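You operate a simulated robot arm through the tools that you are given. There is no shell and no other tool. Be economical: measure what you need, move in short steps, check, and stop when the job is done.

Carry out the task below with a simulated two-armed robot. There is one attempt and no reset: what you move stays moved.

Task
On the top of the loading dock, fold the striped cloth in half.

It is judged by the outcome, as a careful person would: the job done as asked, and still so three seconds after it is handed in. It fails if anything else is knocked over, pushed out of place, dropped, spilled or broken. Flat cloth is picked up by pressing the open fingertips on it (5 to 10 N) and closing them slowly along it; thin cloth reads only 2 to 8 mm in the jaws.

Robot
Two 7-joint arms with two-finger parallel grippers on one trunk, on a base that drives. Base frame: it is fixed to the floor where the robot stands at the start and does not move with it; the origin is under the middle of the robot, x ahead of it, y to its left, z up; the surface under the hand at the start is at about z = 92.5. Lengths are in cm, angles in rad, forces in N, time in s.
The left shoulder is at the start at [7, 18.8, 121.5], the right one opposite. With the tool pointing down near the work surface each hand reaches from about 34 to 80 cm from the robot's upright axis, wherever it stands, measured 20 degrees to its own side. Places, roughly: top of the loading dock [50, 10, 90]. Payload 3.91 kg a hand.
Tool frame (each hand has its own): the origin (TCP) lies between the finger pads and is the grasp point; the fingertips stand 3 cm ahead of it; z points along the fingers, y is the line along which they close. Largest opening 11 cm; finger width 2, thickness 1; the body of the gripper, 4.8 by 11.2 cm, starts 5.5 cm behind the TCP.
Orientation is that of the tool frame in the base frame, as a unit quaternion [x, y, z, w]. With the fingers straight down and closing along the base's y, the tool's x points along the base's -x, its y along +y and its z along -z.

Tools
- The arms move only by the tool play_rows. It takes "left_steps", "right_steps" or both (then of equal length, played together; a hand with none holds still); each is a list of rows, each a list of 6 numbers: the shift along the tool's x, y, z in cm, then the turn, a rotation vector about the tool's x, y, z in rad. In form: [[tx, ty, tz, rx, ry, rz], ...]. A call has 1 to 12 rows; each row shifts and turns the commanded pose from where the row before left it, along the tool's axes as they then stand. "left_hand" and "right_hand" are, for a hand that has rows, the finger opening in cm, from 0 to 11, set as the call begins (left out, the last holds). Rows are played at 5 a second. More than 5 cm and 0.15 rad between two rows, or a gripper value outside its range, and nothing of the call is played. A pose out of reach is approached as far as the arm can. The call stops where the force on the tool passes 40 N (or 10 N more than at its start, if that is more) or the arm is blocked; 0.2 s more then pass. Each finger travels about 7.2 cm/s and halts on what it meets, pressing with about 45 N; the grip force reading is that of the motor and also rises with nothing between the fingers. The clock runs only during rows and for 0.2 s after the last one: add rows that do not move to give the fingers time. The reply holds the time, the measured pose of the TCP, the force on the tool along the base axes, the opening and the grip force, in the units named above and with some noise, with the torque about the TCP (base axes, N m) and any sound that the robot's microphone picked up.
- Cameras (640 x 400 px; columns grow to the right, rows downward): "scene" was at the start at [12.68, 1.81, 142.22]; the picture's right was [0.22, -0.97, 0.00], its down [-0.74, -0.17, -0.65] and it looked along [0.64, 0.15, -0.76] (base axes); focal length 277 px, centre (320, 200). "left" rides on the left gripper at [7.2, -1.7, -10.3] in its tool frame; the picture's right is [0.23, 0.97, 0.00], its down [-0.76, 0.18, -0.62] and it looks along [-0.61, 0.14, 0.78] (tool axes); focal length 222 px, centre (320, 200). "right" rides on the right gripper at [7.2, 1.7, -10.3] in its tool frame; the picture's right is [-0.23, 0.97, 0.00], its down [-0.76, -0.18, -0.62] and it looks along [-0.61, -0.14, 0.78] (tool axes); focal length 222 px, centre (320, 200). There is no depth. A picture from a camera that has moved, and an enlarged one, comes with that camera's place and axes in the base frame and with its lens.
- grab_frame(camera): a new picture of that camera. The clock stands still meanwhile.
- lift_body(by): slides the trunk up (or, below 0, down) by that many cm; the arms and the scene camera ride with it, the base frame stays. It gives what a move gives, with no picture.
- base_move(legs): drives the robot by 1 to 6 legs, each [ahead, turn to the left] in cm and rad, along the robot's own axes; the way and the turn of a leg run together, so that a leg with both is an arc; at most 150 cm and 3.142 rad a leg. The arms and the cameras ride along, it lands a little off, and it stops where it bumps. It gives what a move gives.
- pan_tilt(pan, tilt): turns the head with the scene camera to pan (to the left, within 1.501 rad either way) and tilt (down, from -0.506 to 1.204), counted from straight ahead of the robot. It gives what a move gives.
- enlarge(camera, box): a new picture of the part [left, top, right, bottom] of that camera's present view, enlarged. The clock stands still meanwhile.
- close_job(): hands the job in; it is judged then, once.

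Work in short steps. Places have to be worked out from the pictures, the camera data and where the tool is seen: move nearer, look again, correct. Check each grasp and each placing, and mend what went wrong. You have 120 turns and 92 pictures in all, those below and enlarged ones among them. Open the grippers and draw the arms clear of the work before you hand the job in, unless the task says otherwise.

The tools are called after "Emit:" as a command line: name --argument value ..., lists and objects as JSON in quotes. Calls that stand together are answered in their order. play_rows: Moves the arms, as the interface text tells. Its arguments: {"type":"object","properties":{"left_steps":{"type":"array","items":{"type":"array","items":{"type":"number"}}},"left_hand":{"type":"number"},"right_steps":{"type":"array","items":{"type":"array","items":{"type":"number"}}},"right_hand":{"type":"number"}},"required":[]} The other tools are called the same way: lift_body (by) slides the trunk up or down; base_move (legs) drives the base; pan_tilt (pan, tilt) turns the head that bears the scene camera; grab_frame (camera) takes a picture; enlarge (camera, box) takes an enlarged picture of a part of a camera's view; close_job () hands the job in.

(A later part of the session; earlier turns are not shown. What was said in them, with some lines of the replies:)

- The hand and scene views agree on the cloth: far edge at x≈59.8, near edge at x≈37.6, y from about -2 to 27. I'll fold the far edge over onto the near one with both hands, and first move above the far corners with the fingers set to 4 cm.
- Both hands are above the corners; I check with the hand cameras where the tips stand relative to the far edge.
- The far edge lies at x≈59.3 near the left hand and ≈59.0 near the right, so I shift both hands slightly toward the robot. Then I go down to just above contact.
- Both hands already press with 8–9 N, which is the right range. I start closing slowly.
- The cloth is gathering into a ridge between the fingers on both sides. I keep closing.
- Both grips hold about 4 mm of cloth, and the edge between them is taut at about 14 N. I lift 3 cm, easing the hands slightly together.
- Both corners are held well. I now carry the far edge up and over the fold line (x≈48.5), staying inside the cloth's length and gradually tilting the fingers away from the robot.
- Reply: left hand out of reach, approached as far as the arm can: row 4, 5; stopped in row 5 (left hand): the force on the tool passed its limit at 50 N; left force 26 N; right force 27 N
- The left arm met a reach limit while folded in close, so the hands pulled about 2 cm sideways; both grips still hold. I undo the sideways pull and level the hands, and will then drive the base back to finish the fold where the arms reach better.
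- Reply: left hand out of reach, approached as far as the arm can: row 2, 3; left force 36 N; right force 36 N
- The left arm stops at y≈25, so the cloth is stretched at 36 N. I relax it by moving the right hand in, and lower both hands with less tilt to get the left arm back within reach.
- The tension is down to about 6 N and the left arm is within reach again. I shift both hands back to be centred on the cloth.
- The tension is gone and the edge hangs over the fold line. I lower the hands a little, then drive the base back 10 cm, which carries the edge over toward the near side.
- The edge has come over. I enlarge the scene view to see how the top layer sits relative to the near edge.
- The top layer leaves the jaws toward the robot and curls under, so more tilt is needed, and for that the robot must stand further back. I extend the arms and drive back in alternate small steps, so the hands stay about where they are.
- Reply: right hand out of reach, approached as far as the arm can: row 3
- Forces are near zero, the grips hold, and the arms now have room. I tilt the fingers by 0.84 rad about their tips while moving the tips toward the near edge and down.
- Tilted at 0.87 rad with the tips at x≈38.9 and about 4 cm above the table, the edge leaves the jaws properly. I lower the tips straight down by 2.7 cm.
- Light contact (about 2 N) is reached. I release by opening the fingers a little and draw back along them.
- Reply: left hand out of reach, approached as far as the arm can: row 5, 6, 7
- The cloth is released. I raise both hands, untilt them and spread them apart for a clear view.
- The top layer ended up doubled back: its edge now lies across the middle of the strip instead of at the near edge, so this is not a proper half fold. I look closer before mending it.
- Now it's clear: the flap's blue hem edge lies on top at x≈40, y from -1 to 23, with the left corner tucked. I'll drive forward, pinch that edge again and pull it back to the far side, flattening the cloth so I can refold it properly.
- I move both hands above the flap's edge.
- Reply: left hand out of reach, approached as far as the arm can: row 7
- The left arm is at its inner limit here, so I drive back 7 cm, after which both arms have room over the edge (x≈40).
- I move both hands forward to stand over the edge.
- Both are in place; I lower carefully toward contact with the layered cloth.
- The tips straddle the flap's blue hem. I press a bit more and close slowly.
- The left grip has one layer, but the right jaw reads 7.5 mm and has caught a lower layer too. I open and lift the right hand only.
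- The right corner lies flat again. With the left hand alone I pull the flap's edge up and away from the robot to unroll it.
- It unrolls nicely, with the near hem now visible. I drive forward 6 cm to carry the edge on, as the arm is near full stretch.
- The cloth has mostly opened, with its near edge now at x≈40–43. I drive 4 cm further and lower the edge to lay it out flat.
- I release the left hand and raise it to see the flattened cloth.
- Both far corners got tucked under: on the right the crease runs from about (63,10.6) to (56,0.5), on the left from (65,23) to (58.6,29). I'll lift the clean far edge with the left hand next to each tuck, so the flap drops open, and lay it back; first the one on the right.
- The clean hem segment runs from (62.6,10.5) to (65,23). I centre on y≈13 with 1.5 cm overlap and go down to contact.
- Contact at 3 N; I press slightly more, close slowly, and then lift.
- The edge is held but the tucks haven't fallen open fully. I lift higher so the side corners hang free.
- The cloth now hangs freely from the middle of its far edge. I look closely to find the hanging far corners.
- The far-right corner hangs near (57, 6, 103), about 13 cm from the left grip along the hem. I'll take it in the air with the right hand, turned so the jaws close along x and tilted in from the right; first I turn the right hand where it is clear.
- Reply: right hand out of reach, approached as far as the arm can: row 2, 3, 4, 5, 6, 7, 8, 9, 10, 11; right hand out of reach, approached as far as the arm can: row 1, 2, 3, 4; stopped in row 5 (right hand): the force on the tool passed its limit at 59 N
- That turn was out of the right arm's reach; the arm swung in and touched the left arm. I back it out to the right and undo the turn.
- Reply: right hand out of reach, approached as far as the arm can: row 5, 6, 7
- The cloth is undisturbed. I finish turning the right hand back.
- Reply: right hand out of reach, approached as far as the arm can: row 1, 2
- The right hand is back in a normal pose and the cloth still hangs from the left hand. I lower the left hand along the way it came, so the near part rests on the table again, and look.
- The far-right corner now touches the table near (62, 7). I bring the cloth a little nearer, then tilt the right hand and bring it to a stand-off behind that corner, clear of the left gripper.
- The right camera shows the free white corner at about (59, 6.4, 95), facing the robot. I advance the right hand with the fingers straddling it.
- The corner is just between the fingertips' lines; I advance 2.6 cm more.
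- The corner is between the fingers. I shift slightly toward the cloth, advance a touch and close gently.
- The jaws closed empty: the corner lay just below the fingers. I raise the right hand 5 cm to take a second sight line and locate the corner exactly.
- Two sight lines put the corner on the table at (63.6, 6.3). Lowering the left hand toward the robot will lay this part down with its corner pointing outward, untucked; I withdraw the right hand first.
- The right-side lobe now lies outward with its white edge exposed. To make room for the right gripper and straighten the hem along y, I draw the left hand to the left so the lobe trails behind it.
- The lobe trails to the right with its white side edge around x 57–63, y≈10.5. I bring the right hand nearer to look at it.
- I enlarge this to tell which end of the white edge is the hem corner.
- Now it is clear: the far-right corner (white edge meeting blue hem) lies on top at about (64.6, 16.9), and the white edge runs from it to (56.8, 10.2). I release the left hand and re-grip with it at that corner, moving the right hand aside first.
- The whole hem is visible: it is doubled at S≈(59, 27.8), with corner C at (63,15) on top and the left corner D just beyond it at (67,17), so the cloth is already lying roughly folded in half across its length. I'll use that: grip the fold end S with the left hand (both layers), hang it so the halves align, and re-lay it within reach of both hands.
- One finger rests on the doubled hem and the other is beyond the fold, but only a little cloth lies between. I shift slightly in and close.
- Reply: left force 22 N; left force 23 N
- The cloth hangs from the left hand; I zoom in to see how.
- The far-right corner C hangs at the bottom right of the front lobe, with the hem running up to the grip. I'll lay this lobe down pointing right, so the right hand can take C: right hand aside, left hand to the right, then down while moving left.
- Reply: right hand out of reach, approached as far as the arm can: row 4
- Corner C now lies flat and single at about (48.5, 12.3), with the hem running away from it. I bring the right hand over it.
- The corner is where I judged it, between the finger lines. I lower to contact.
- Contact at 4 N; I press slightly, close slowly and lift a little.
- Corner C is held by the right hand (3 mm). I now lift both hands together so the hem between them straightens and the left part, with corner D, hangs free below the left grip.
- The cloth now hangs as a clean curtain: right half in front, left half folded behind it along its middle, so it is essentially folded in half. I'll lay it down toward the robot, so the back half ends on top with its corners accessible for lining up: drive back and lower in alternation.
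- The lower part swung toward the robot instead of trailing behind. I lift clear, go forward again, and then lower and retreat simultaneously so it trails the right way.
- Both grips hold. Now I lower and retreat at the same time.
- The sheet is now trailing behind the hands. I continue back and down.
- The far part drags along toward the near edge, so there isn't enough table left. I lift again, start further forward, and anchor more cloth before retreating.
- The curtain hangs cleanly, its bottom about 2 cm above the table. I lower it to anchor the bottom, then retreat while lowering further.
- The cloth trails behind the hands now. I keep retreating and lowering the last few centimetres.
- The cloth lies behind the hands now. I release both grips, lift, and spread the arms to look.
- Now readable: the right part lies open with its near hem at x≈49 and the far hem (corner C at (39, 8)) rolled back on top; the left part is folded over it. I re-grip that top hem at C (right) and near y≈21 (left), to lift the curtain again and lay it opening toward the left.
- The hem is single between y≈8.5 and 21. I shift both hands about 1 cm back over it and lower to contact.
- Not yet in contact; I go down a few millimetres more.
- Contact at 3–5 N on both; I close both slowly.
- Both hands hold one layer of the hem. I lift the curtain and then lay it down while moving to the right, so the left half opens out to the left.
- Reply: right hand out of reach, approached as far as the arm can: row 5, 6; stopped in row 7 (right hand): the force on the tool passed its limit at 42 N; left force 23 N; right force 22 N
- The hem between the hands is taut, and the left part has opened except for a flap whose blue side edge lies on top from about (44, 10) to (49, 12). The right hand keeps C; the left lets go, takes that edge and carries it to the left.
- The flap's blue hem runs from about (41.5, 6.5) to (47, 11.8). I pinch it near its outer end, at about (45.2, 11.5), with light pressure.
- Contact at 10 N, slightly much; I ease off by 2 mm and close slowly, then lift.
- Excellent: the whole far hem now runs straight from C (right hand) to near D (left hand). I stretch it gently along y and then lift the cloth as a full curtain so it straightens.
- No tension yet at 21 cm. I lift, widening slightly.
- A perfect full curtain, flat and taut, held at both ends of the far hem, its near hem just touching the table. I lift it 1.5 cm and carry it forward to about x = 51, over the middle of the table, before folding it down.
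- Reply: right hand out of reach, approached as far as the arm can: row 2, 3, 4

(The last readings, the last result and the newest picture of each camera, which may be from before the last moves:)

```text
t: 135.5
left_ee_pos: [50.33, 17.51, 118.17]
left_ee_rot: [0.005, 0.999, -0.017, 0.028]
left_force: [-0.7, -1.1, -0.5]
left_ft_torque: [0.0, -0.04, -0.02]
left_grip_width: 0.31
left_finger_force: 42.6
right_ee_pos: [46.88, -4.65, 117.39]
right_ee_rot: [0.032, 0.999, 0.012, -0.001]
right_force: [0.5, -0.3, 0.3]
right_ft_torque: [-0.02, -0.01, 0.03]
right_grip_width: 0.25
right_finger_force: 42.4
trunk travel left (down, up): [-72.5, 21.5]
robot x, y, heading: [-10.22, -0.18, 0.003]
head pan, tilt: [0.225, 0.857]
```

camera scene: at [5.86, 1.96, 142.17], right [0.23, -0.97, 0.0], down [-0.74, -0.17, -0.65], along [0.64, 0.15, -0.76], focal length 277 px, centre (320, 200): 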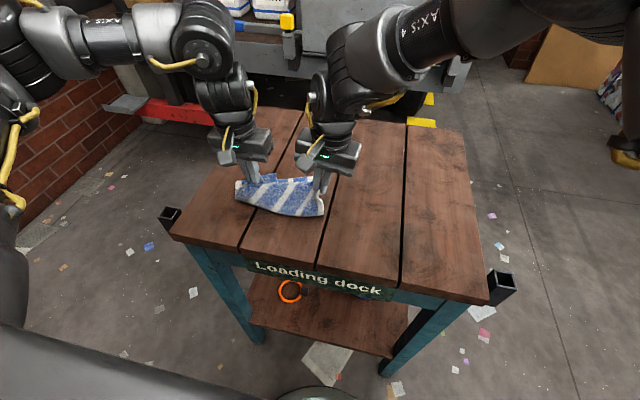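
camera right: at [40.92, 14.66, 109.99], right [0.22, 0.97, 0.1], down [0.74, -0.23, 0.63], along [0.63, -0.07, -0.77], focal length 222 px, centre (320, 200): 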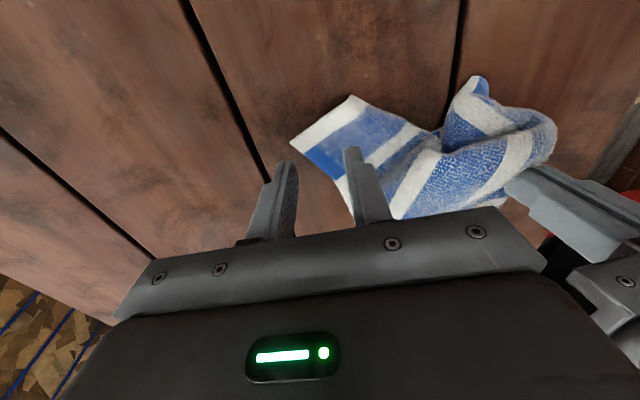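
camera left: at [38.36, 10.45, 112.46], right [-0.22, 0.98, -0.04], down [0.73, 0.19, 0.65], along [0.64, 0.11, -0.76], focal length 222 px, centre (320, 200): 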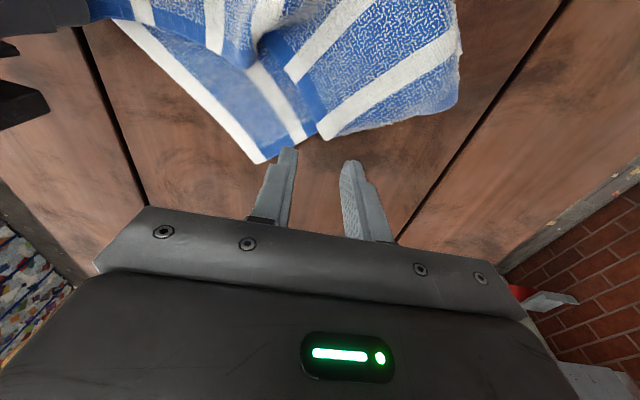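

The right arm is at its reach limit, so I align the left hand to it (x≈47), touch the near hem down there, and start the fold: down and back together so the lower half is laid toward the robot.

Emit:
play_rows --left_steps '[[1.2, 0, 0.3, 0, 0, 0], [1.2, 0, 0.3, 0, 0, 0], [1, 0, 0.2, 0, 0, 0], [0, 0, 0, 0, 0, 0], [0, 0, 0, 0, 0, 0], [0, 0, 1, 0, 0, 0], [0, 0, 1, 0, 0, 0]]' --right_steps '[[0, 0, 0, 0, 0, 0], [0, 0, 0, 0, 0, 0], [0, 0, 0, 0, 0, 0], [0, 0, 0, 0, 0, 0], [0, 0, 0, 0, 0, 0], [0, -0.3, 1, 0, 0, 0], [0, -0.3, 1, 0, 0, 0]]'

Emit:
enlarge --camera "scene" --box '[220, 80, 428, 220]'

```text
t: 137.1
left_ee_pos: [47.18, 17.43, 115.19]
left_ee_rot: [0.005, 0.999, -0.017, 0.027]
left_force: [0.2, -1.1, -0.2]
left_ft_torque: [0.0, 0.01, 0.01]
left_grip_width: 0.31
left_finger_force: 43.2
right_ee_pos: [46.97, -5.11, 115.28]
right_ee_rot: [0.032, 0.999, 0.012, -0.002]
right_force: [0.5, 1.2, -0.4]
right_ft_torque: [0.01, 0.02, 0.04]
right_grip_width: 0.25
right_finger_force: 42.8
trunk travel left (down, up): [-72.5, 21.5]
robot x, y, heading: [-10.62, 0.3, 0.0]
head pan, tilt: [0.225, 0.857]
```

```text
2.86 times, centred on (324, 150) of scene
camera zoom: at [2.19, 1.85, 142.22], right [0.23, -0.97, 0.0], down [-0.74, -0.17, -0.65], along [0.64, 0.15, -0.76], focal length 792 px, centre (309, 343)
```

zoom: 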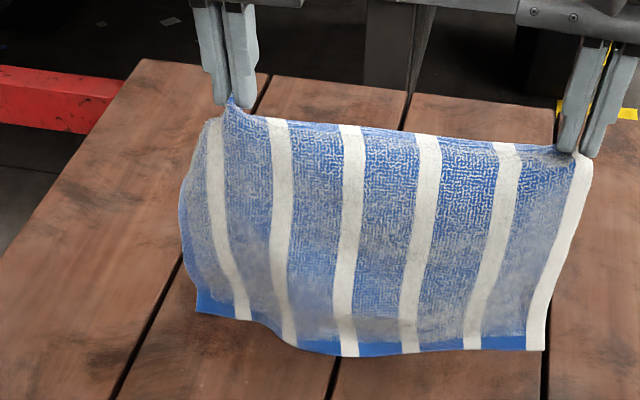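

The near hem touches but curls slightly toward the robot. I lift 2 cm and come down again moving back at the same time, so it trails away from the robot.

Emit:
play_rows --left_steps '[[0, 0, -1.2, 0, 0, 0], [0, 0, -1.2, 0, 0, 0], [0, 0, 0, 0, 0, 0], [0, 0, 0, 0, 0, 0], [0.7, 0, 1, 0, 0, 0], [0.8, 0, 1, 0, 0, 0], [0.9, 0, 1, 0, 0, 0], [0.9, 0, 1, 0, 0, 0], [0.9, 0, 1, 0, 0, 0], [0.9, 0, 1, 0, 0, 0]]' --right_steps '[[0, 0.2, -1.2, 0, 0, 0], [0, 0.2, -1.2, 0, 0, 0], [0, 0, 0, 0, 0, 0], [0, 0, 0, 0, 0, 0], [0.7, -0.1, 1, 0, 0, 0], [0.8, -0.1, 1, 0, 0, 0], [0.9, -0.1, 1, 0, 0, 0], [0.9, -0.1, 1, 0, 0, 0], [0.9, 0, 1, 0, 0, 0], [0.9, 0, 1, 0, 0, 0]]'

Emit:
base_move --legs '[[-3, 0]]'

Emit:
play_rows --left_steps '[[0, 0, 1, 0, 0, 0], [0, 0, 1, 0, 0, 0], [0, 0, 1, 0, 0, 0]]' --right_steps '[[0, 0, 1, 0, 0, 0], [0, 0, 1, 0, 0, 0], [0, 0, 1, 0, 0, 0]]'

Emit:
base_move --legs '[[-3.5, 0]]'

Emit:
enlarge --camera "scene" --box '[220, 90, 428, 230]'

```text
t: 139.3
left_ee_pos: [42.23, 17.34, 111.36]
left_ee_rot: [0.005, 0.999, -0.017, 0.028]
left_force: [-0.2, 0.2, 0.8]
left_ft_torque: [0.0, 0.0, 0.0]
left_grip_width: 0.33
left_finger_force: 42.4
right_ee_pos: [41.82, -4.81, 111.81]
right_ee_rot: [0.033, 0.999, 0.012, -0.002]
right_force: [0.4, 1.1, 0.0]
right_ft_torque: [0.01, 0.01, 0.04]
right_grip_width: 0.22
right_finger_force: 42.6
trunk travel left (down, up): [-72.5, 21.5]
robot x, y, heading: [-10.27, 0.06, 0.004]
head pan, tilt: [0.225, 0.857]
```

```text
t: 140.1
left_ee_pos: [39.74, 17.38, 110.98]
left_ee_rot: [0.006, 1.0, -0.016, 0.025]
left_force: [1.0, 0.2, -0.7]
left_ft_torque: [-0.01, 0.01, -0.03]
left_grip_width: 0.31
left_finger_force: 43.2
right_ee_pos: [39.29, -4.83, 111.52]
right_ee_rot: [0.034, 0.999, 0.011, -0.005]
right_force: [0.4, 0.0, -1.9]
right_ft_torque: [0.02, 0.06, 0.02]
right_grip_width: 0.26
right_finger_force: 42.5
trunk travel left (down, up): [-72.5, 21.5]
robot x, y, heading: [-13.38, -0.32, 0.002]
head pan, tilt: [0.225, 0.857]
```

```text
t: 140.9
left_ee_pos: [39.41, 17.1, 108.35]
left_ee_rot: [0.006, 0.999, -0.016, 0.029]
left_force: [0.7, 0.4, -0.8]
left_ft_torque: [0.03, -0.02, -0.01]
left_grip_width: 0.31
left_finger_force: 43.0
right_ee_pos: [38.66, -4.9, 108.95]
right_ee_rot: [0.033, 0.999, 0.012, -0.001]
right_force: [-0.2, 0.3, 0.4]
right_ft_torque: [-0.01, -0.01, 0.04]
right_grip_width: 0.3
right_finger_force: 43.1
trunk travel left (down, up): [-72.5, 21.5]
robot x, y, heading: [-13.41, -0.37, 0.002]
head pan, tilt: [0.225, 0.857]
```

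```text
t: 141.8
left_ee_pos: [36.75, 17.07, 107.97]
left_ee_rot: [0.006, 1.0, -0.017, 0.026]
left_force: [0.4, 0.2, -0.4]
left_ft_torque: [-0.01, 0.08, -0.03]
left_grip_width: 0.3
left_finger_force: 43.3
right_ee_pos: [35.95, -4.94, 108.45]
right_ee_rot: [0.034, 0.999, 0.011, -0.005]
right_force: [1.0, -0.6, -0.4]
right_ft_torque: [0.0, 0.01, 0.02]
right_grip_width: 0.25
right_finger_force: 41.7
trunk travel left (down, up): [-72.5, 21.5]
robot x, y, heading: [-16.86, -0.17, 0.0]
head pan, tilt: [0.225, 0.857]
```

```text
2.86 times, centred on (324, 160) of scene
camera zoom: at [-3.59, 1.84, 142.14], right [0.23, -0.97, 0.0], down [-0.74, -0.17, -0.65], along [0.63, 0.15, -0.76], focal length 792 px, centre (309, 314)
```

zoom: 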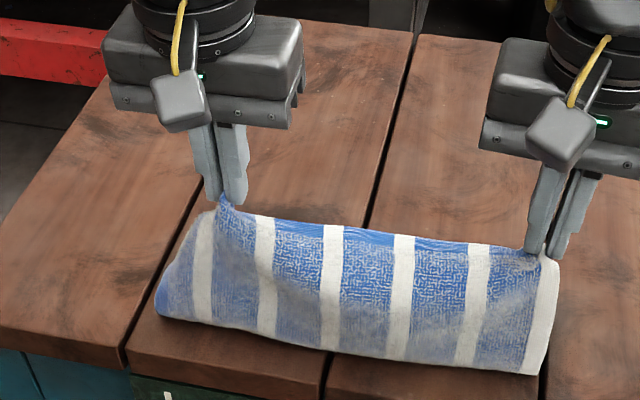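

The lower half now lies trailing behind (near hem at about x = 44) with the upper half standing. I take the last bit back, then carry the hem forward and down in an arc onto the near hem.

Emit:
play_rows --left_steps '[[0.8, 0, 1.0, 0, 0, 0], [0.4, 0, 1.2, 0, 0, 0], [-1.5, 0, 1.2, 0, 0, 0], [-2, 0, 1.5, 0, 0, 0], [-2, 0, 1.8, 0, 0, 0], [-1.5, 0, 1.8, 0, 0, 0], [-0.8, 0, 1.5, 0, 0, 0], [0, 0, 0, 0, 0, 0]]' --right_steps '[[0.4, 0, 1.2, 0, 0, 0], [0.4, 0, 1.4, 0, 0, 0], [-1.6, 0, 1.3, 0, 0, 0], [-2.1, 0, 1.5, 0, 0, 0], [-2.1, 0, 1.8, 0, 0, 0], [-1.6, 0, 1.8, 0, 0, 0], [-0.9, 0, 1.5, 0, 0, 0], [0, 0, 0, 0, 0, 0]]'

Emit:
grab_frame --camera "right"

```text
t: 143.6
left_ee_pos: [43.14, 16.72, 98.49]
left_ee_rot: [0.006, 0.999, -0.017, 0.027]
left_force: [-0.3, 1.7, 0.7]
left_ft_torque: [0.03, 0.01, 0.03]
left_grip_width: 0.32
left_finger_force: 43.4
right_ee_pos: [42.51, -5.03, 98.25]
right_ee_rot: [0.034, 0.999, 0.012, -0.001]
right_force: [-0.2, -0.4, -0.5]
right_ft_torque: [-0.02, -0.05, 0.02]
right_grip_width: 0.24
right_finger_force: 42.9
trunk travel left (down, up): [-72.5, 21.5]
robot x, y, heading: [-17.17, -0.39, 0.005]
head pan, tilt: [0.225, 0.857]
```

```text
2 pictures are left
camera right: at [35.34, -3.0, 108.62], right [0.29, 0.96, 0.02], down [0.75, -0.25, 0.62], along [0.6, -0.16, -0.79], focal length 222 px, centre (320, 200)
```

right: 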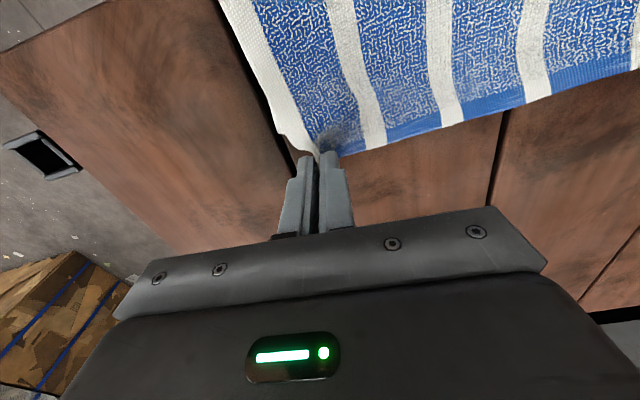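

The top layer lies neatly over the lower one, hem pointing away at x≈43–44, the near hem hidden just under it. I lower the last 1.7 cm and release gently, lifting straight up.

Emit:
play_rows --left_steps '[[0, 0, 0.8, 0, 0, 0], [0, 0, 0.8, 0, 0, 0], [0, 0, 0.2, 0, 0, 0], [0, 0, 0, 0, 0, 0]]' --right_steps '[[-0.2, 0, 0.8, 0, 0, 0], [-0.2, 0, 0.7, 0, 0, 0], [0, 0, 0.1, 0, 0, 0], [0, 0, 0, 0, 0, 0]]'

Emit:
play_rows --left_steps '[[0, 0, 0, 0, 0, 0], [0, 0, 0, 0, 0, 0], [0, 0, -0.7, 0, 0, 0], [0, 0, -1.5, 0, 0, 0], [0, 0, -3, 0, 0, 0], [0, 2, -4, 0, 0, 0], [0, 3, -3.5, 0, 0, 0], [0, 3, -3, 0, 0, 0]]' --right_steps '[[0, 0, 0, 0, 0, 0], [0, 0, 0, 0, 0, 0], [0, 0, -0.7, 0, 0, 0], [0, 0, -1.5, 0, 0, 0], [0, 0, -3, 0, 0, 0], [0, -1, -3, 0, 0, 0], [0, -2, -3, 0, 0, 0], [0.5, -3, -2, 0, 0, 0]]' --left_hand 3 --right_hand 3

Emit:
enlarge --camera "scene" --box '[220, 110, 428, 240]'

```text
t: 144.6
left_ee_pos: [43.4, 16.49, 96.76]
left_ee_rot: [0.005, 0.999, -0.016, 0.027]
left_force: [-0.2, 0.6, 0.2]
left_ft_torque: [0.06, 0.03, 0.0]
left_grip_width: 0.3
left_finger_force: 43.2
right_ee_pos: [42.49, -4.79, 96.66]
right_ee_rot: [0.035, 0.999, 0.012, -0.002]
right_force: [0.8, 0.1, -0.6]
right_ft_torque: [0.01, 0.02, 0.05]
right_grip_width: 0.25
right_finger_force: 42.4
right hand out of reach, approached as far as the arm can: row 1, 2
trunk travel left (down, up): [-72.5, 21.5]
robot x, y, heading: [-16.68, 0.17, -0.001]
head pan, tilt: [0.225, 0.857]
```

```text
t: 146.4
left_ee_pos: [42.29, 25.25, 112.32]
left_ee_rot: [0.006, 0.999, -0.017, 0.028]
left_force: [-0.1, 0.3, -0.5]
left_ft_torque: [-0.01, 0.01, 0.01]
left_grip_width: 3.0
left_finger_force: 0.0
right_ee_pos: [39.67, -9.65, 109.62]
right_ee_rot: [0.035, 0.999, 0.013, 0.0]
right_force: [0.2, 0.0, 0.0]
right_ft_torque: [0.03, -0.03, 0.0]
right_grip_width: 2.99
right_finger_force: 0.2
right hand out of reach, approached as far as the arm can: row 7, 8
trunk travel left (down, up): [-72.5, 21.5]
robot x, y, heading: [-17.36, -0.15, 0.006]
head pan, tilt: [0.225, 0.857]
```

```text
3.08 times, centred on (324, 175) of scene
camera zoom: at [-4.56, 1.76, 142.24], right [0.23, -0.97, 0.0], down [-0.73, -0.17, -0.66], along [0.64, 0.15, -0.75], focal length 852 px, centre (308, 277)
```

zoom: 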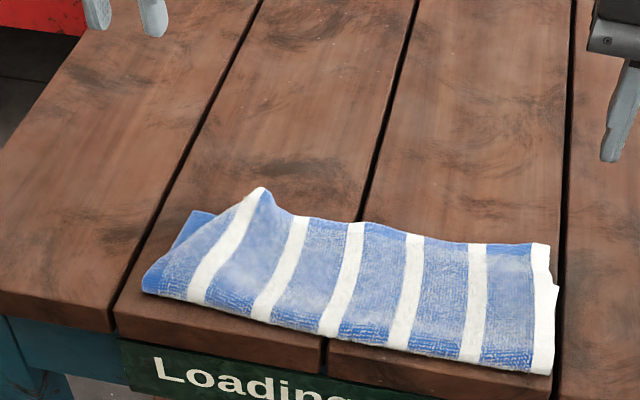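

The cloth is now folded in half, hems aligned within a centimetre or two; only the top layer's far-left corner is turned under, with a small peak at (43.4, 16.7). I'll pick just that peak with the left hand and lay the corner outward.

Emit:
play_rows --left_steps '[[-0.03, -1.65, 3.0, 0, 0, 0], [-0.03, -1.65, 3.0, 0, 0, 0], [-0.03, -1.65, 3.0, 0, 0, 0], [-0.03, -1.65, 3.0, 0, 0, 0], [-0.03, -1.65, 2.4, 0, 0, 0], [0, 0, 0, 0, 0, 0]]' --left_hand 3

```text
t: 147.8
left_ee_pos: [43.3, 16.65, 98.09]
left_ee_rot: [0.005, 0.999, -0.017, 0.028]
left_force: [-0.7, -0.4, -0.5]
left_ft_torque: [0.01, 0.01, -0.03]
left_grip_width: 2.99
left_finger_force: 0.1
right_ee_pos: [39.8, -9.64, 109.34]
right_ee_rot: [0.036, 0.999, 0.013, 0.0]
right_force: [-1.1, 0.0, 0.0]
right_ft_torque: [0.0, 0.01, -0.04]
right_grip_width: 2.99
right_finger_force: 0.0
trunk travel left (down, up): [-72.5, 21.5]
robot x, y, heading: [-16.86, 0.02, 0.003]
head pan, tilt: [0.225, 0.857]
```

The hand stands right over the peak. I go down 1.2 cm without pressing and close slowly.

Emit:
play_rows --left_steps '[[0.1, 0, 0.7, 0, 0, 0], [0, 0, 0.5, 0, 0, 0], [0, 0, 0, 0, 0, 0]]'

Emit:
play_rows --left_steps '[[0, 0, 0, 0, 0, 0], [0, 0, 0, 0, 0, 0]]' --left_hand 1.5

Emit:
play_rows --left_steps '[[0, 0, 0, 0, 0, 0], [0, 0, 0, 0, 0, 0]]' --left_hand 0

```text
t: 148.6
left_ee_pos: [43.37, 16.58, 96.84]
left_ee_rot: [0.006, 0.999, -0.016, 0.028]
left_force: [-0.7, -0.3, -0.4]
left_ft_torque: [0.01, -0.02, 0.02]
left_grip_width: 3.02
left_finger_force: 0.0
right_ee_pos: [39.78, -9.58, 109.38]
right_ee_rot: [0.036, 0.999, 0.013, -0.001]
right_force: [0.1, -0.8, 0.6]
right_ft_torque: [0.02, -0.02, -0.01]
right_grip_width: 3.02
right_finger_force: 0.1
trunk travel left (down, up): [-72.5, 21.5]
robot x, y, heading: [-16.87, -0.11, -0.002]
head pan, tilt: [0.225, 0.857]
```

```text
t: 149.2
left_ee_pos: [43.33, 16.56, 96.88]
left_ee_rot: [0.005, 0.999, -0.017, 0.027]
left_force: [-0.1, -0.2, -0.8]
left_ft_torque: [0.05, -0.01, -0.01]
left_grip_width: 1.49
left_finger_force: 0.1
right_ee_pos: [39.77, -9.7, 109.4]
right_ee_rot: [0.037, 0.999, 0.013, -0.002]
right_force: [-0.3, -0.1, 0.5]
right_ft_torque: [-0.02, 0.04, 0.02]
right_grip_width: 2.99
right_finger_force: 0.0
trunk travel left (down, up): [-72.5, 21.5]
robot x, y, heading: [-16.67, 0.11, -0.002]
head pan, tilt: [0.225, 0.857]
```

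```text
t: 149.8
left_ee_pos: [43.35, 16.62, 96.94]
left_ee_rot: [0.006, 0.999, -0.016, 0.028]
left_force: [-1.0, 0.3, 0.4]
left_ft_torque: [0.01, 0.01, -0.07]
left_grip_width: 0.37
left_finger_force: 44.3
right_ee_pos: [39.81, -9.6, 109.48]
right_ee_rot: [0.036, 0.999, 0.013, 0.0]
right_force: [-0.2, -0.1, -0.2]
right_ft_torque: [-0.03, -0.01, 0.0]
right_grip_width: 2.98
right_finger_force: 0.0
trunk travel left (down, up): [-72.5, 21.5]
robot x, y, heading: [-16.61, 0.36, 0.001]
head pan, tilt: [0.225, 0.857]
```

It holds 3.7 mm, just the top layer. I lift 6 cm so the corner drops free, lower it moving inward so the corner lands outward, then ease back to the original spot and release.

Emit:
play_rows --left_steps '[[0.2, 0, -1.5, 0, 0, 0], [0.2, 0, -1.5, 0, 0, 0], [0.2, 0, -1.5, 0, 0, 0], [0.2, 0, -1.5, 0, 0, 0], [0, 0, 0, 0, 0, 0], [0, 0, 0, 0, 0, 0], [0, -0.4, 1, 0, 0, 0], [0, -0.5, 1.2, 0, 0, 0], [-0.2, -0.5, 1.2, 0, 0, 0], [-0.3, -0.4, 1.2, 0, 0, 0], [-0.3, 0, 1, 0, 0, 0], [0, 0, 0, 0, 0, 0]]'

Emit:
play_rows --left_steps '[[0, 0.5, 0.3, 0, 0, 0], [0, 0.6, 0, 0, 0, 0], [0, 0.6, 0, 0, 0, 0], [0, 0, 0, 0, 0, 0]]'

Emit:
play_rows --left_steps '[[0, 0, 0, 0, 0, 0], [0, 0, 0, 0, 0, 0], [0, 0, -0.7, 0, 0, 0], [0, 0, -1.5, 0, 0, 0], [0, 0, -3, 0, 0, 0], [0, 2, -4, 0, 0, 0], [0, 3, -3.5, 0, 0, 0], [0, 3, -3, 0, 0, 0], [0, 0, 0, 0, 0, 0]]' --left_hand 3

Emit:
enlarge --camera "scene" --box '[220, 110, 428, 240]'

```text
t: 152.4
left_ee_pos: [43.43, 14.45, 97.4]
left_ee_rot: [0.006, 0.999, -0.017, 0.028]
left_force: [0.3, -0.5, -0.1]
left_ft_torque: [-0.02, 0.0, -0.04]
left_grip_width: 0.38
left_finger_force: 44.3
right_ee_pos: [39.76, -9.53, 109.42]
right_ee_rot: [0.036, 0.999, 0.011, 0.0]
right_force: [-0.2, 0.0, -0.6]
right_ft_torque: [0.0, -0.02, 0.01]
right_grip_width: 2.98
right_finger_force: 0.1
trunk travel left (down, up): [-72.5, 21.5]
robot x, y, heading: [-17.35, 0.08, 0.001]
head pan, tilt: [0.225, 0.857]
```

```text
t: 153.4
left_ee_pos: [43.31, 16.14, 97.01]
left_ee_rot: [0.006, 0.999, -0.017, 0.028]
left_force: [-0.6, -0.8, -0.4]
left_ft_torque: [0.0, 0.03, -0.02]
left_grip_width: 0.37
left_finger_force: 43.7
right_ee_pos: [39.92, -9.55, 109.29]
right_ee_rot: [0.036, 0.999, 0.011, -0.001]
right_force: [0.2, 0.0, -0.8]
right_ft_torque: [-0.01, 0.04, -0.04]
right_grip_width: 3.02
right_finger_force: 0.1
trunk travel left (down, up): [-72.5, 21.5]
robot x, y, heading: [-16.92, -0.56, -0.001]
head pan, tilt: [0.225, 0.857]
```

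```text
t: 155.4
left_ee_pos: [42.79, 24.81, 112.33]
left_ee_rot: [0.006, 0.999, -0.017, 0.027]
left_force: [-0.2, -1.5, 0.4]
left_ft_torque: [-0.01, 0.03, 0.01]
left_grip_width: 3.0
left_finger_force: 0.0
right_ee_pos: [39.87, -9.59, 109.31]
right_ee_rot: [0.036, 0.999, 0.012, -0.002]
right_force: [0.4, -0.5, 0.6]
right_ft_torque: [0.0, 0.01, -0.02]
right_grip_width: 2.98
right_finger_force: 0.1
trunk travel left (down, up): [-72.5, 21.5]
robot x, y, heading: [-16.72, -0.07, 0.002]
head pan, tilt: [0.225, 0.857]
```

```text
3.08 times, centred on (324, 175) of scene
camera zoom: at [-4.22, 1.77, 142.22], right [0.23, -0.97, 0.0], down [-0.74, -0.17, -0.65], along [0.64, 0.15, -0.76], focal length 852 px, centre (308, 277)
```

zoom: 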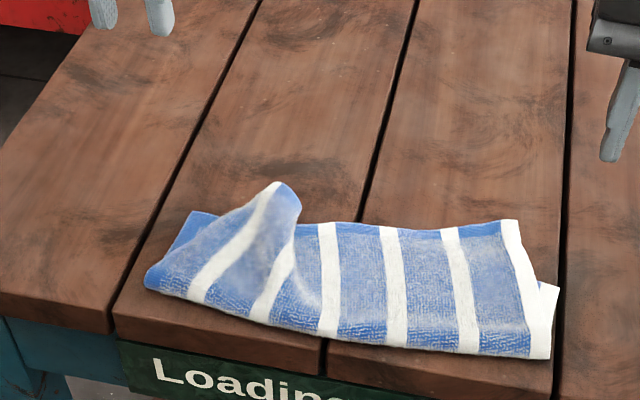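

The lift pulled the top layer askew: its right corner C now sits at about (46.5, -2.9) while the near hem lies at x≈41, B at (40.3, -6.8). The pictures are used up, so I work from these coordinates and the readings: drive forward 6 cm, re-grip C (single layer there) and bring it back over B.

Emit:
base_move --legs '[[6, 0]]'

```text
t: 156.3
left_ee_pos: [47.5, 24.77, 112.87]
left_ee_rot: [0.006, 0.999, -0.017, 0.032]
left_force: [-1.2, 0.8, -0.2]
left_ft_torque: [-0.06, -0.01, 0.0]
left_grip_width: 3.01
left_finger_force: 0.0
right_ee_pos: [44.72, -9.6, 110.22]
right_ee_rot: [0.035, 0.999, 0.012, 0.004]
right_force: [0.0, -0.5, -0.3]
right_ft_torque: [0.03, -0.02, -0.01]
right_grip_width: 3.0
right_finger_force: 0.0
trunk travel left (down, up): [-72.5, 21.5]
robot x, y, heading: [-10.82, 0.2, 0.002]
head pan, tilt: [0.225, 0.857]
```

I bring the right hand over C.

Emit:
play_rows --right_steps '[[0.2, 1.96, 3, 0, 0, 0], [0.2, 1.96, 3, 0, 0, 0], [0.2, 1.96, 3, 0, 0, 0], [0.2, 1.96, 2.5, 0, 0, 0], [0, 0, 0, 0, 0, 0]]' --right_hand 3

```text
t: 157.5
left_ee_pos: [47.82, 24.93, 112.85]
left_ee_rot: [0.006, 0.999, -0.016, 0.032]
left_force: [-0.5, -0.9, 0.4]
left_ft_torque: [-0.02, -0.01, -0.02]
left_grip_width: 2.98
left_finger_force: 0.0
right_ee_pos: [44.73, -1.59, 98.59]
right_ee_rot: [0.035, 0.999, 0.013, 0.003]
right_force: [-0.2, 0.6, -0.3]
right_ft_torque: [0.02, -0.01, 0.01]
right_grip_width: 3.01
right_finger_force: 0.1
trunk travel left (down, up): [-72.5, 21.5]
robot x, y, heading: [-10.8, 0.09, 0.001]
head pan, tilt: [0.225, 0.857]
```

The right hand is at (44.7, -1.6), as intended. I lower to contact.

Emit:
play_rows --right_steps '[[0, 0, 1.2, 0, 0, 0], [0, 0, 0.8, 0, 0, 0], [0, 0, 0.4, 0, 0, 0], [0, 0, 0.3, 0, 0, 0], [0, 0, 0, 0, 0, 0]]'

```text
t: 158.7
left_ee_pos: [47.9, 24.92, 112.77]
left_ee_rot: [0.007, 0.999, -0.016, 0.031]
left_force: [0.8, -0.3, 0.1]
left_ft_torque: [-0.01, -0.01, 0.01]
left_grip_width: 3.01
left_finger_force: 0.1
right_ee_pos: [44.97, -1.44, 95.97]
right_ee_rot: [0.035, 0.999, 0.013, 0.003]
right_force: [0.7, 0.7, 4.8]
right_ft_torque: [-0.03, -0.02, 0.0]
right_grip_width: 2.99
right_finger_force: 0.0
trunk travel left (down, up): [-72.5, 21.5]
robot x, y, heading: [-10.46, 0.29, 0.002]
head pan, tilt: [0.225, 0.857]
```

Contact at about 5 N; I close slowly.

Emit:
play_rows --right_steps '[[0, 0, 0.1, 0, 0, 0], [0, 0, 0, 0, 0, 0]]' --right_hand 2.1

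Emit:
play_rows --right_steps '[[0, 0, 0, 0, 0, 0]]' --right_hand 1.2

Emit:
play_rows --right_steps '[[0, 0, 0, 0, 0, 0], [0, 0, 0, 0, 0, 0]]' --right_hand 0

```text
t: 159.3
left_ee_pos: [47.87, 24.93, 112.88]
left_ee_rot: [0.007, 0.999, -0.017, 0.031]
left_force: [-0.4, 0.0, 0.2]
left_ft_torque: [0.01, 0.04, 0.01]
left_grip_width: 2.99
left_finger_force: 0.0
right_ee_pos: [44.73, -1.26, 95.88]
right_ee_rot: [0.035, 0.999, 0.013, 0.004]
right_force: [2.3, 1.5, 9.7]
right_ft_torque: [-0.05, -0.03, 0.0]
right_grip_width: 2.01
right_finger_force: 0.2
trunk travel left (down, up): [-72.5, 21.5]
robot x, y, heading: [-10.45, -0.15, -0.0]
head pan, tilt: [0.225, 0.857]
```

```text
t: 159.7
left_ee_pos: [47.91, 24.92, 112.64]
left_ee_rot: [0.006, 0.999, -0.016, 0.032]
left_force: [0.4, -0.1, 0.0]
left_ft_torque: [0.0, -0.02, -0.01]
left_grip_width: 3.0
left_finger_force: 0.0
right_ee_pos: [44.71, -1.46, 95.81]
right_ee_rot: [0.035, 0.999, 0.012, 0.003]
right_force: [1.7, 0.9, 9.8]
right_ft_torque: [-0.03, 0.0, 0.0]
right_grip_width: 1.12
right_finger_force: 0.0
trunk travel left (down, up): [-72.5, 21.5]
robot x, y, heading: [-10.63, 0.11, 0.002]
head pan, tilt: [0.225, 0.857]
```

```text
t: 160.3
left_ee_pos: [47.91, 24.94, 112.72]
left_ee_rot: [0.006, 0.999, -0.015, 0.033]
left_force: [-0.1, 0.8, 0.0]
left_ft_torque: [-0.01, -0.03, -0.01]
left_grip_width: 3.04
left_finger_force: 0.1
right_ee_pos: [44.85, -1.47, 95.78]
right_ee_rot: [0.035, 0.999, 0.012, 0.003]
right_force: [0.7, -1.1, 11.7]
right_ft_torque: [-0.07, 0.0, -0.01]
right_grip_width: 0.4
right_finger_force: 43.7
trunk travel left (down, up): [-72.5, 21.5]
robot x, y, heading: [-11.03, -0.24, 0.003]
head pan, tilt: [0.225, 0.857]
```

C is held (4 mm). I also take the left peak of the hem again, so the whole hem can be stretched and set down straight.

Emit:
play_rows --left_steps '[[1.07, -1.85, 2.85, 0, 0, 0], [1.07, -1.85, 2.85, 0, 0, 0], [1.07, -1.85, 2.85, 0, 0, 0], [1.07, -1.85, 2.85, 0, 0, 0], [1.07, -1.85, 2.5, 0, 0, 0], [0, 0, 0, 0, 0, 0]]' --left_hand 3.5

```text
t: 161.7
left_ee_pos: [43.16, 15.26, 99.11]
left_ee_rot: [0.007, 0.999, -0.017, 0.032]
left_force: [-0.1, 0.0, -0.2]
left_ft_torque: [0.04, 0.0, 0.02]
left_grip_width: 3.5
left_finger_force: 0.0
right_ee_pos: [44.78, -1.35, 95.76]
right_ee_rot: [0.034, 0.999, 0.013, 0.003]
right_force: [-0.8, -1.9, 10.8]
right_ft_torque: [-0.17, 0.08, 0.01]
right_grip_width: 0.37
right_finger_force: 44.1
trunk travel left (down, up): [-72.5, 21.5]
robot x, y, heading: [-10.92, 0.29, 0.002]
head pan, tilt: [0.225, 0.857]
```

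I go down over the peak to just above the lower layer and close slowly.

Emit:
play_rows --left_steps '[[0, 0, 0.9, 0, 0, 0], [0, 0, 0.8, 0, 0, 0], [0, 0, 0.3, 0, 0, 0], [0, 0, 0, 0, 0, 0]]'

Emit:
play_rows --left_steps '[[0, 0, 0, 0, 0, 0], [0, 0, 0, 0, 0, 0]]' --left_hand 1.8

Emit:
play_rows --left_steps '[[0, 0, 0, 0, 0, 0], [0, 0, 0, 0, 0, 0], [0, 0, 0, 0, 0, 0]]' --left_hand 0

```text
t: 162.7
left_ee_pos: [43.39, 15.18, 96.97]
left_ee_rot: [0.006, 0.999, -0.016, 0.032]
left_force: [0.5, 0.7, 0.7]
left_ft_torque: [-0.01, 0.02, 0.01]
left_grip_width: 3.48
left_finger_force: 0.0
right_ee_pos: [44.78, -1.35, 95.77]
right_ee_rot: [0.035, 0.999, 0.013, 0.002]
right_force: [-0.6, -0.9, 9.9]
right_ft_torque: [-0.1, 0.04, 0.04]
right_grip_width: 0.36
right_finger_force: 43.5
trunk travel left (down, up): [-72.5, 21.5]
robot x, y, heading: [-10.69, 0.01, 0.006]
head pan, tilt: [0.225, 0.857]
```

```text
t: 163.3
left_ee_pos: [43.27, 15.05, 97.01]
left_ee_rot: [0.007, 0.999, -0.016, 0.032]
left_force: [0.2, 0.7, 0.1]
left_ft_torque: [0.0, 0.01, -0.01]
left_grip_width: 1.84
left_finger_force: 0.0
right_ee_pos: [44.71, -1.44, 95.83]
right_ee_rot: [0.035, 0.999, 0.013, 0.003]
right_force: [-0.7, -2.0, 10.4]
right_ft_torque: [-0.06, 0.07, 0.04]
right_grip_width: 0.38
right_finger_force: 43.6
trunk travel left (down, up): [-72.5, 21.5]
robot x, y, heading: [-10.68, 0.03, 0.0]
head pan, tilt: [0.225, 0.857]
```

```text
t: 164.1
left_ee_pos: [43.39, 15.11, 97.01]
left_ee_rot: [0.007, 0.999, -0.015, 0.032]
left_force: [-0.6, -0.2, -0.5]
left_ft_torque: [-0.01, 0.0, 0.0]
left_grip_width: 0.4
left_finger_force: 43.8
right_ee_pos: [44.8, -1.49, 95.79]
right_ee_rot: [0.035, 0.999, 0.013, 0.003]
right_force: [-1.3, -2.0, 11.3]
right_ft_torque: [-0.12, 0.05, 0.04]
right_grip_width: 0.35
right_finger_force: 43.6
trunk travel left (down, up): [-72.5, 21.5]
robot x, y, heading: [-10.5, 0.07, 0.004]
head pan, tilt: [0.225, 0.857]
```

Both ends are held again. I lift about 5 cm, bring the hem back toward x≈41.5 and spread the hands until it is straight.

Emit:
play_rows --left_steps '[[0.3, 0.28, -1.1, 0, 0, 0], [0.3, 0.28, -1.0, 0, 0, 0], [0.3, 0.28, -1.0, 0, 0, 0], [0.3, 0.28, -1.0, 0, 0, 0], [0.3, 0.28, -0.9, 0, 0, 0], [0, 0, 0, 0, 0, 0]]' --right_steps '[[0.56, -0.64, -1.3, 0, 0, 0], [0.56, -0.64, -1.3, 0, 0, 0], [0.56, -0.64, -1.3, 0, 0, 0], [0.56, -0.64, -1.2, 0, 0, 0], [0.56, -0.64, -1.1, 0, 0, 0], [0, 0, 0, 0, 0, 0]]'

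```text
t: 165.5
left_ee_pos: [41.58, 16.55, 101.66]
left_ee_rot: [0.007, 0.999, -0.02, 0.032]
left_force: [0.2, -28.2, 0.3]
left_ft_torque: [-0.92, -0.02, 0.19]
left_grip_width: 0.43
left_finger_force: 44.0
right_ee_pos: [41.87, -4.29, 101.85]
right_ee_rot: [0.032, 0.999, 0.016, 0.002]
right_force: [0.2, 28.3, -0.9]
right_ft_torque: [0.87, 0.01, -0.08]
right_grip_width: 0.39
right_finger_force: 43.5
trunk travel left (down, up): [-72.5, 21.5]
robot x, y, heading: [-10.9, -0.23, 0.005]
head pan, tilt: [0.225, 0.857]
```

The hem is straight, with 28 N of tension. I ease it by 0.7 cm, shift slightly left, then lower while moving right so the free left corner lands outward, ending with the hem over the near hem (x≈42, C at y≈-7).

Emit:
play_rows --left_steps '[[0, -0.7, 0, 0, 0, 0], [0, 0.7, 0, 0, 0, 0], [0, 0.7, 0, 0, 0, 0], [0, 0, 0, 0, 0, 0], [0.14, -0.5, 0.9, 0, 0, 0], [0.14, -0.5, 0.9, 0, 0, 0], [0.14, -0.5, 0.9, 0, 0, 0], [0.14, -0.5, 0.9, 0, 0, 0], [0.14, -0.5, 0.8, 0, 0, 0], [0, 0, 0, 0, 0, 0]]' --right_steps '[[0, 0, 0, 0, 0, 0], [0, 0.7, 0, 0, 0, 0], [0, 0.7, 0, 0, 0, 0], [0, 0, 0, 0, 0, 0], [0.24, -0.5, 0.9, 0, 0, 0], [0.24, -0.5, 0.9, 0, 0, 0], [0.24, -0.5, 0.9, 0, 0, 0], [0.24, -0.5, 0.9, 0, 0, 0], [0.24, -0.5, 0.9, 0, 0, 0], [0, 0, 0, 0, 0, 0]]'

```text
t: 167.7
left_ee_pos: [41.12, 14.74, 97.29]
left_ee_rot: [0.007, 0.999, -0.016, 0.032]
left_force: [0.4, -14.2, 0.4]
left_ft_torque: [-0.46, -0.01, 0.07]
left_grip_width: 0.44
left_finger_force: 43.6
right_ee_pos: [40.66, -5.33, 97.32]
right_ee_rot: [0.033, 0.999, 0.014, 0.004]
right_force: [1.0, 13.9, 0.1]
right_ft_torque: [0.42, 0.02, -0.07]
right_grip_width: 0.36
right_finger_force: 43.6
trunk travel left (down, up): [-72.5, 21.5]
robot x, y, heading: [-10.53, -0.25, 0.001]
head pan, tilt: [0.225, 0.857]
```

The hem is in place, still a little taut. I ease the tension, lower 0.5 cm, release both and lift straight up.

Emit:
play_rows --left_steps '[[0, -0.25, 0.3, 0, 0, 0], [0, -0.1, 0.2, 0, 0, 0], [0, 0, 0, 0, 0, 0]]' --right_steps '[[0, 0.25, 0.3, 0, 0, 0], [0, 0, 0.2, 0, 0, 0], [0, 0, 0, 0, 0, 0]]'

Emit:
play_rows --left_steps '[[0, 0, 0, 0, 0, 0], [0, 0, 0, 0, 0, 0], [0, 0, -0.5, 0, 0, 0], [0, 0, -1, 0, 0, 0], [0, 0, -2, 0, 0, 0], [0, 0, -3, 0, 0, 0], [0, 0, 0, 0, 0, 0]]' --right_steps '[[0, 0, 0, 0, 0, 0], [0, 0, 0, 0, 0, 0], [0, 0, -0.5, 0, 0, 0], [0, 0, -1, 0, 0, 0], [0, 0, -2, 0, 0, 0], [0, 0, -3, 0, 0, 0], [0, 0, 0, 0, 0, 0]]' --left_hand 2.5 --right_hand 2.5

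```text
t: 168.5
left_ee_pos: [41.31, 14.52, 96.84]
left_ee_rot: [0.007, 0.999, -0.016, 0.032]
left_force: [0.2, -5.8, 0.1]
left_ft_torque: [-0.17, 0.02, 0.03]
left_grip_width: 0.39
left_finger_force: 44.1
right_ee_pos: [40.67, -5.07, 96.81]
right_ee_rot: [0.035, 0.999, 0.012, 0.004]
right_force: [-0.1, 5.3, 2.0]
right_ft_torque: [0.13, 0.0, -0.05]
right_grip_width: 0.35
right_finger_force: 43.6
trunk travel left (down, up): [-72.5, 21.5]
robot x, y, heading: [-10.96, -0.27, 0.003]
head pan, tilt: [0.225, 0.857]
```

```text
t: 170.1
left_ee_pos: [40.85, 14.65, 103.2]
left_ee_rot: [0.007, 0.999, -0.017, 0.031]
left_force: [0.8, -0.3, -0.3]
left_ft_torque: [0.01, 0.01, 0.01]
left_grip_width: 2.48
left_finger_force: 0.1
right_ee_pos: [40.64, -5.11, 103.26]
right_ee_rot: [0.034, 0.999, 0.013, 0.003]
right_force: [0.3, 0.7, -1.3]
right_ft_torque: [0.01, 0.03, -0.01]
right_grip_width: 2.51
right_finger_force: 0.0
trunk travel left (down, up): [-72.5, 21.5]
robot x, y, heading: [-11.03, -0.36, 0.005]
head pan, tilt: [0.225, 0.857]
```

Both are released with no pull. I pat the small pinch ridges down gently with closed fingers, then rise.

Emit:
play_rows --left_steps '[[0, 0, 0, 0, 0, 0], [0, 0, 0, 0, 0, 0], [0, 0, 2.5, 0, 0, 0], [0, 0, 2.2, 0, 0, 0], [0, 0, 1.2, 0, 0, 0], [0, 0, 0.6, 0, 0, 0], [0, 0, 0, 0, 0, 0]]' --right_steps '[[0, 0, 0, 0, 0, 0], [0, 0, 0, 0, 0, 0], [0, 0, 2.5, 0, 0, 0], [0, 0, 2.2, 0, 0, 0], [0, 0, 1.2, 0, 0, 0], [0, 0, 0.6, 0, 0, 0], [0, 0, 0, 0, 0, 0]]' --left_hand 0 --right_hand 0

Emit:
play_rows --left_steps '[[0, 0, -1, 0, 0, 0], [0, 0, -3, 0, 0, 0], [0, 0, -4, 0, 0, 0], [0, 1, -4, 0, 0, 0], [0, 2, -3, 0, 0, 0], [0, 3, 0, 0, 0, 0]]' --right_steps '[[0, 0, -1, 0, 0, 0], [0, 0, -3, 0, 0, 0], [0, 0, -4, 0, 0, 0], [0, -1, -4, 0, 0, 0], [0, -2, -3, 0, 0, 0], [0, -3, 0, 0, 0, 0]]'

```text
t: 171.7
left_ee_pos: [41.24, 14.34, 96.76]
left_ee_rot: [0.006, 0.999, -0.018, 0.032]
left_force: [-0.5, 0.5, 1.8]
left_ft_torque: [-0.01, -0.01, 0.01]
left_grip_width: 0.0
left_finger_force: 37.7
right_ee_pos: [40.65, -5.27, 96.62]
right_ee_rot: [0.034, 0.999, 0.012, 0.002]
right_force: [0.1, 0.2, 1.6]
right_ft_torque: [0.01, 0.0, -0.02]
right_grip_width: 0.0
right_finger_force: 37.2
trunk travel left (down, up): [-72.5, 21.5]
robot x, y, heading: [-10.88, -0.07, 0.002]
head pan, tilt: [0.225, 0.857]
```

```text
t: 173.1
left_ee_pos: [40.44, 20.92, 111.4]
left_ee_rot: [0.007, 0.999, -0.017, 0.031]
left_force: [-0.1, -0.4, -0.4]
left_ft_torque: [-0.05, 0.02, 0.01]
left_grip_width: 0.01
left_finger_force: 38.2
right_ee_pos: [40.26, -11.58, 111.66]
right_ee_rot: [0.034, 0.999, 0.012, 0.002]
right_force: [0.2, -0.5, -0.1]
right_ft_torque: [-0.03, 0.03, 0.04]
right_grip_width: 0.0
right_finger_force: 37.9
trunk travel left (down, up): [-72.5, 21.5]
robot x, y, heading: [-10.74, 0.18, -0.003]
head pan, tilt: [0.225, 0.857]
```

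The fingers came away empty and force-free. I open the grippers and back the robot well clear of the table.

Emit:
play_rows --left_steps '[[0, 0, -3, 0, 0, 0], [0, 0, 0, 0, 0, 0]]' --right_steps '[[0, 0, -3, 0, 0, 0], [0, 0, 0, 0, 0, 0]]' --left_hand 6 --right_hand 6

Emit:
base_move --legs '[[-20, 0]]'

```text
t: 173.7
left_ee_pos: [40.27, 21.22, 114.61]
left_ee_rot: [0.006, 0.999, -0.016, 0.03]
left_force: [0.1, -0.1, -0.1]
left_ft_torque: [0.02, 0.02, -0.02]
left_grip_width: 6.01
left_finger_force: 0.1
right_ee_pos: [40.36, -11.57, 114.68]
right_ee_rot: [0.035, 0.999, 0.013, 0.002]
right_force: [-0.6, -0.3, 0.5]
right_ft_torque: [0.0, -0.01, 0.02]
right_grip_width: 6.0
right_finger_force: 0.1
trunk travel left (down, up): [-72.5, 21.5]
robot x, y, heading: [-10.57, 0.34, 0.007]
head pan, tilt: [0.225, 0.857]
```

```text
t: 175.3
left_ee_pos: [20.37, 21.07, 114.53]
left_ee_rot: [0.006, 0.999, -0.017, 0.03]
left_force: [0.2, -0.1, -0.6]
left_ft_torque: [0.02, 0.0, -0.02]
left_grip_width: 6.02
left_finger_force: 0.0
right_ee_pos: [20.47, -11.59, 114.53]
right_ee_rot: [0.034, 0.999, 0.012, 0.002]
right_force: [0.4, -1.1, 0.2]
right_ft_torque: [-0.05, 0.02, 0.01]
right_grip_width: 6.01
right_finger_force: 0.1
trunk travel left (down, up): [-72.5, 21.5]
robot x, y, heading: [-31.0, -0.25, 0.003]
head pan, tilt: [0.225, 0.857]
```

The arms are clear, the grippers open, and the cloth was left folded on the table. I hand the job in.

Emit:
close_job

```text
The job is handed in.
```

I handed in the striped cloth folded in half on the loading dock, but I could not see its final state. My pictures ran out before the last correction, which I made from position and force readings alone.

- **Alignment:** by those readings the top edge lies over the bottom edge to within about 2 cm.
- **Left corner:** the top layer's left corner was turned under in the last picture. I tried to lay it outward but can't confirm that it worked.
- **Slack:** the fold may still be a bit puffy, because I did not press it flat.
- **Other objects:** nothing else was knocked or moved that I could see. While I was turning the right hand, the two arms bumped each other once, with no effect on the cloth.

The grippers are open and the robot is backed clear of the table.
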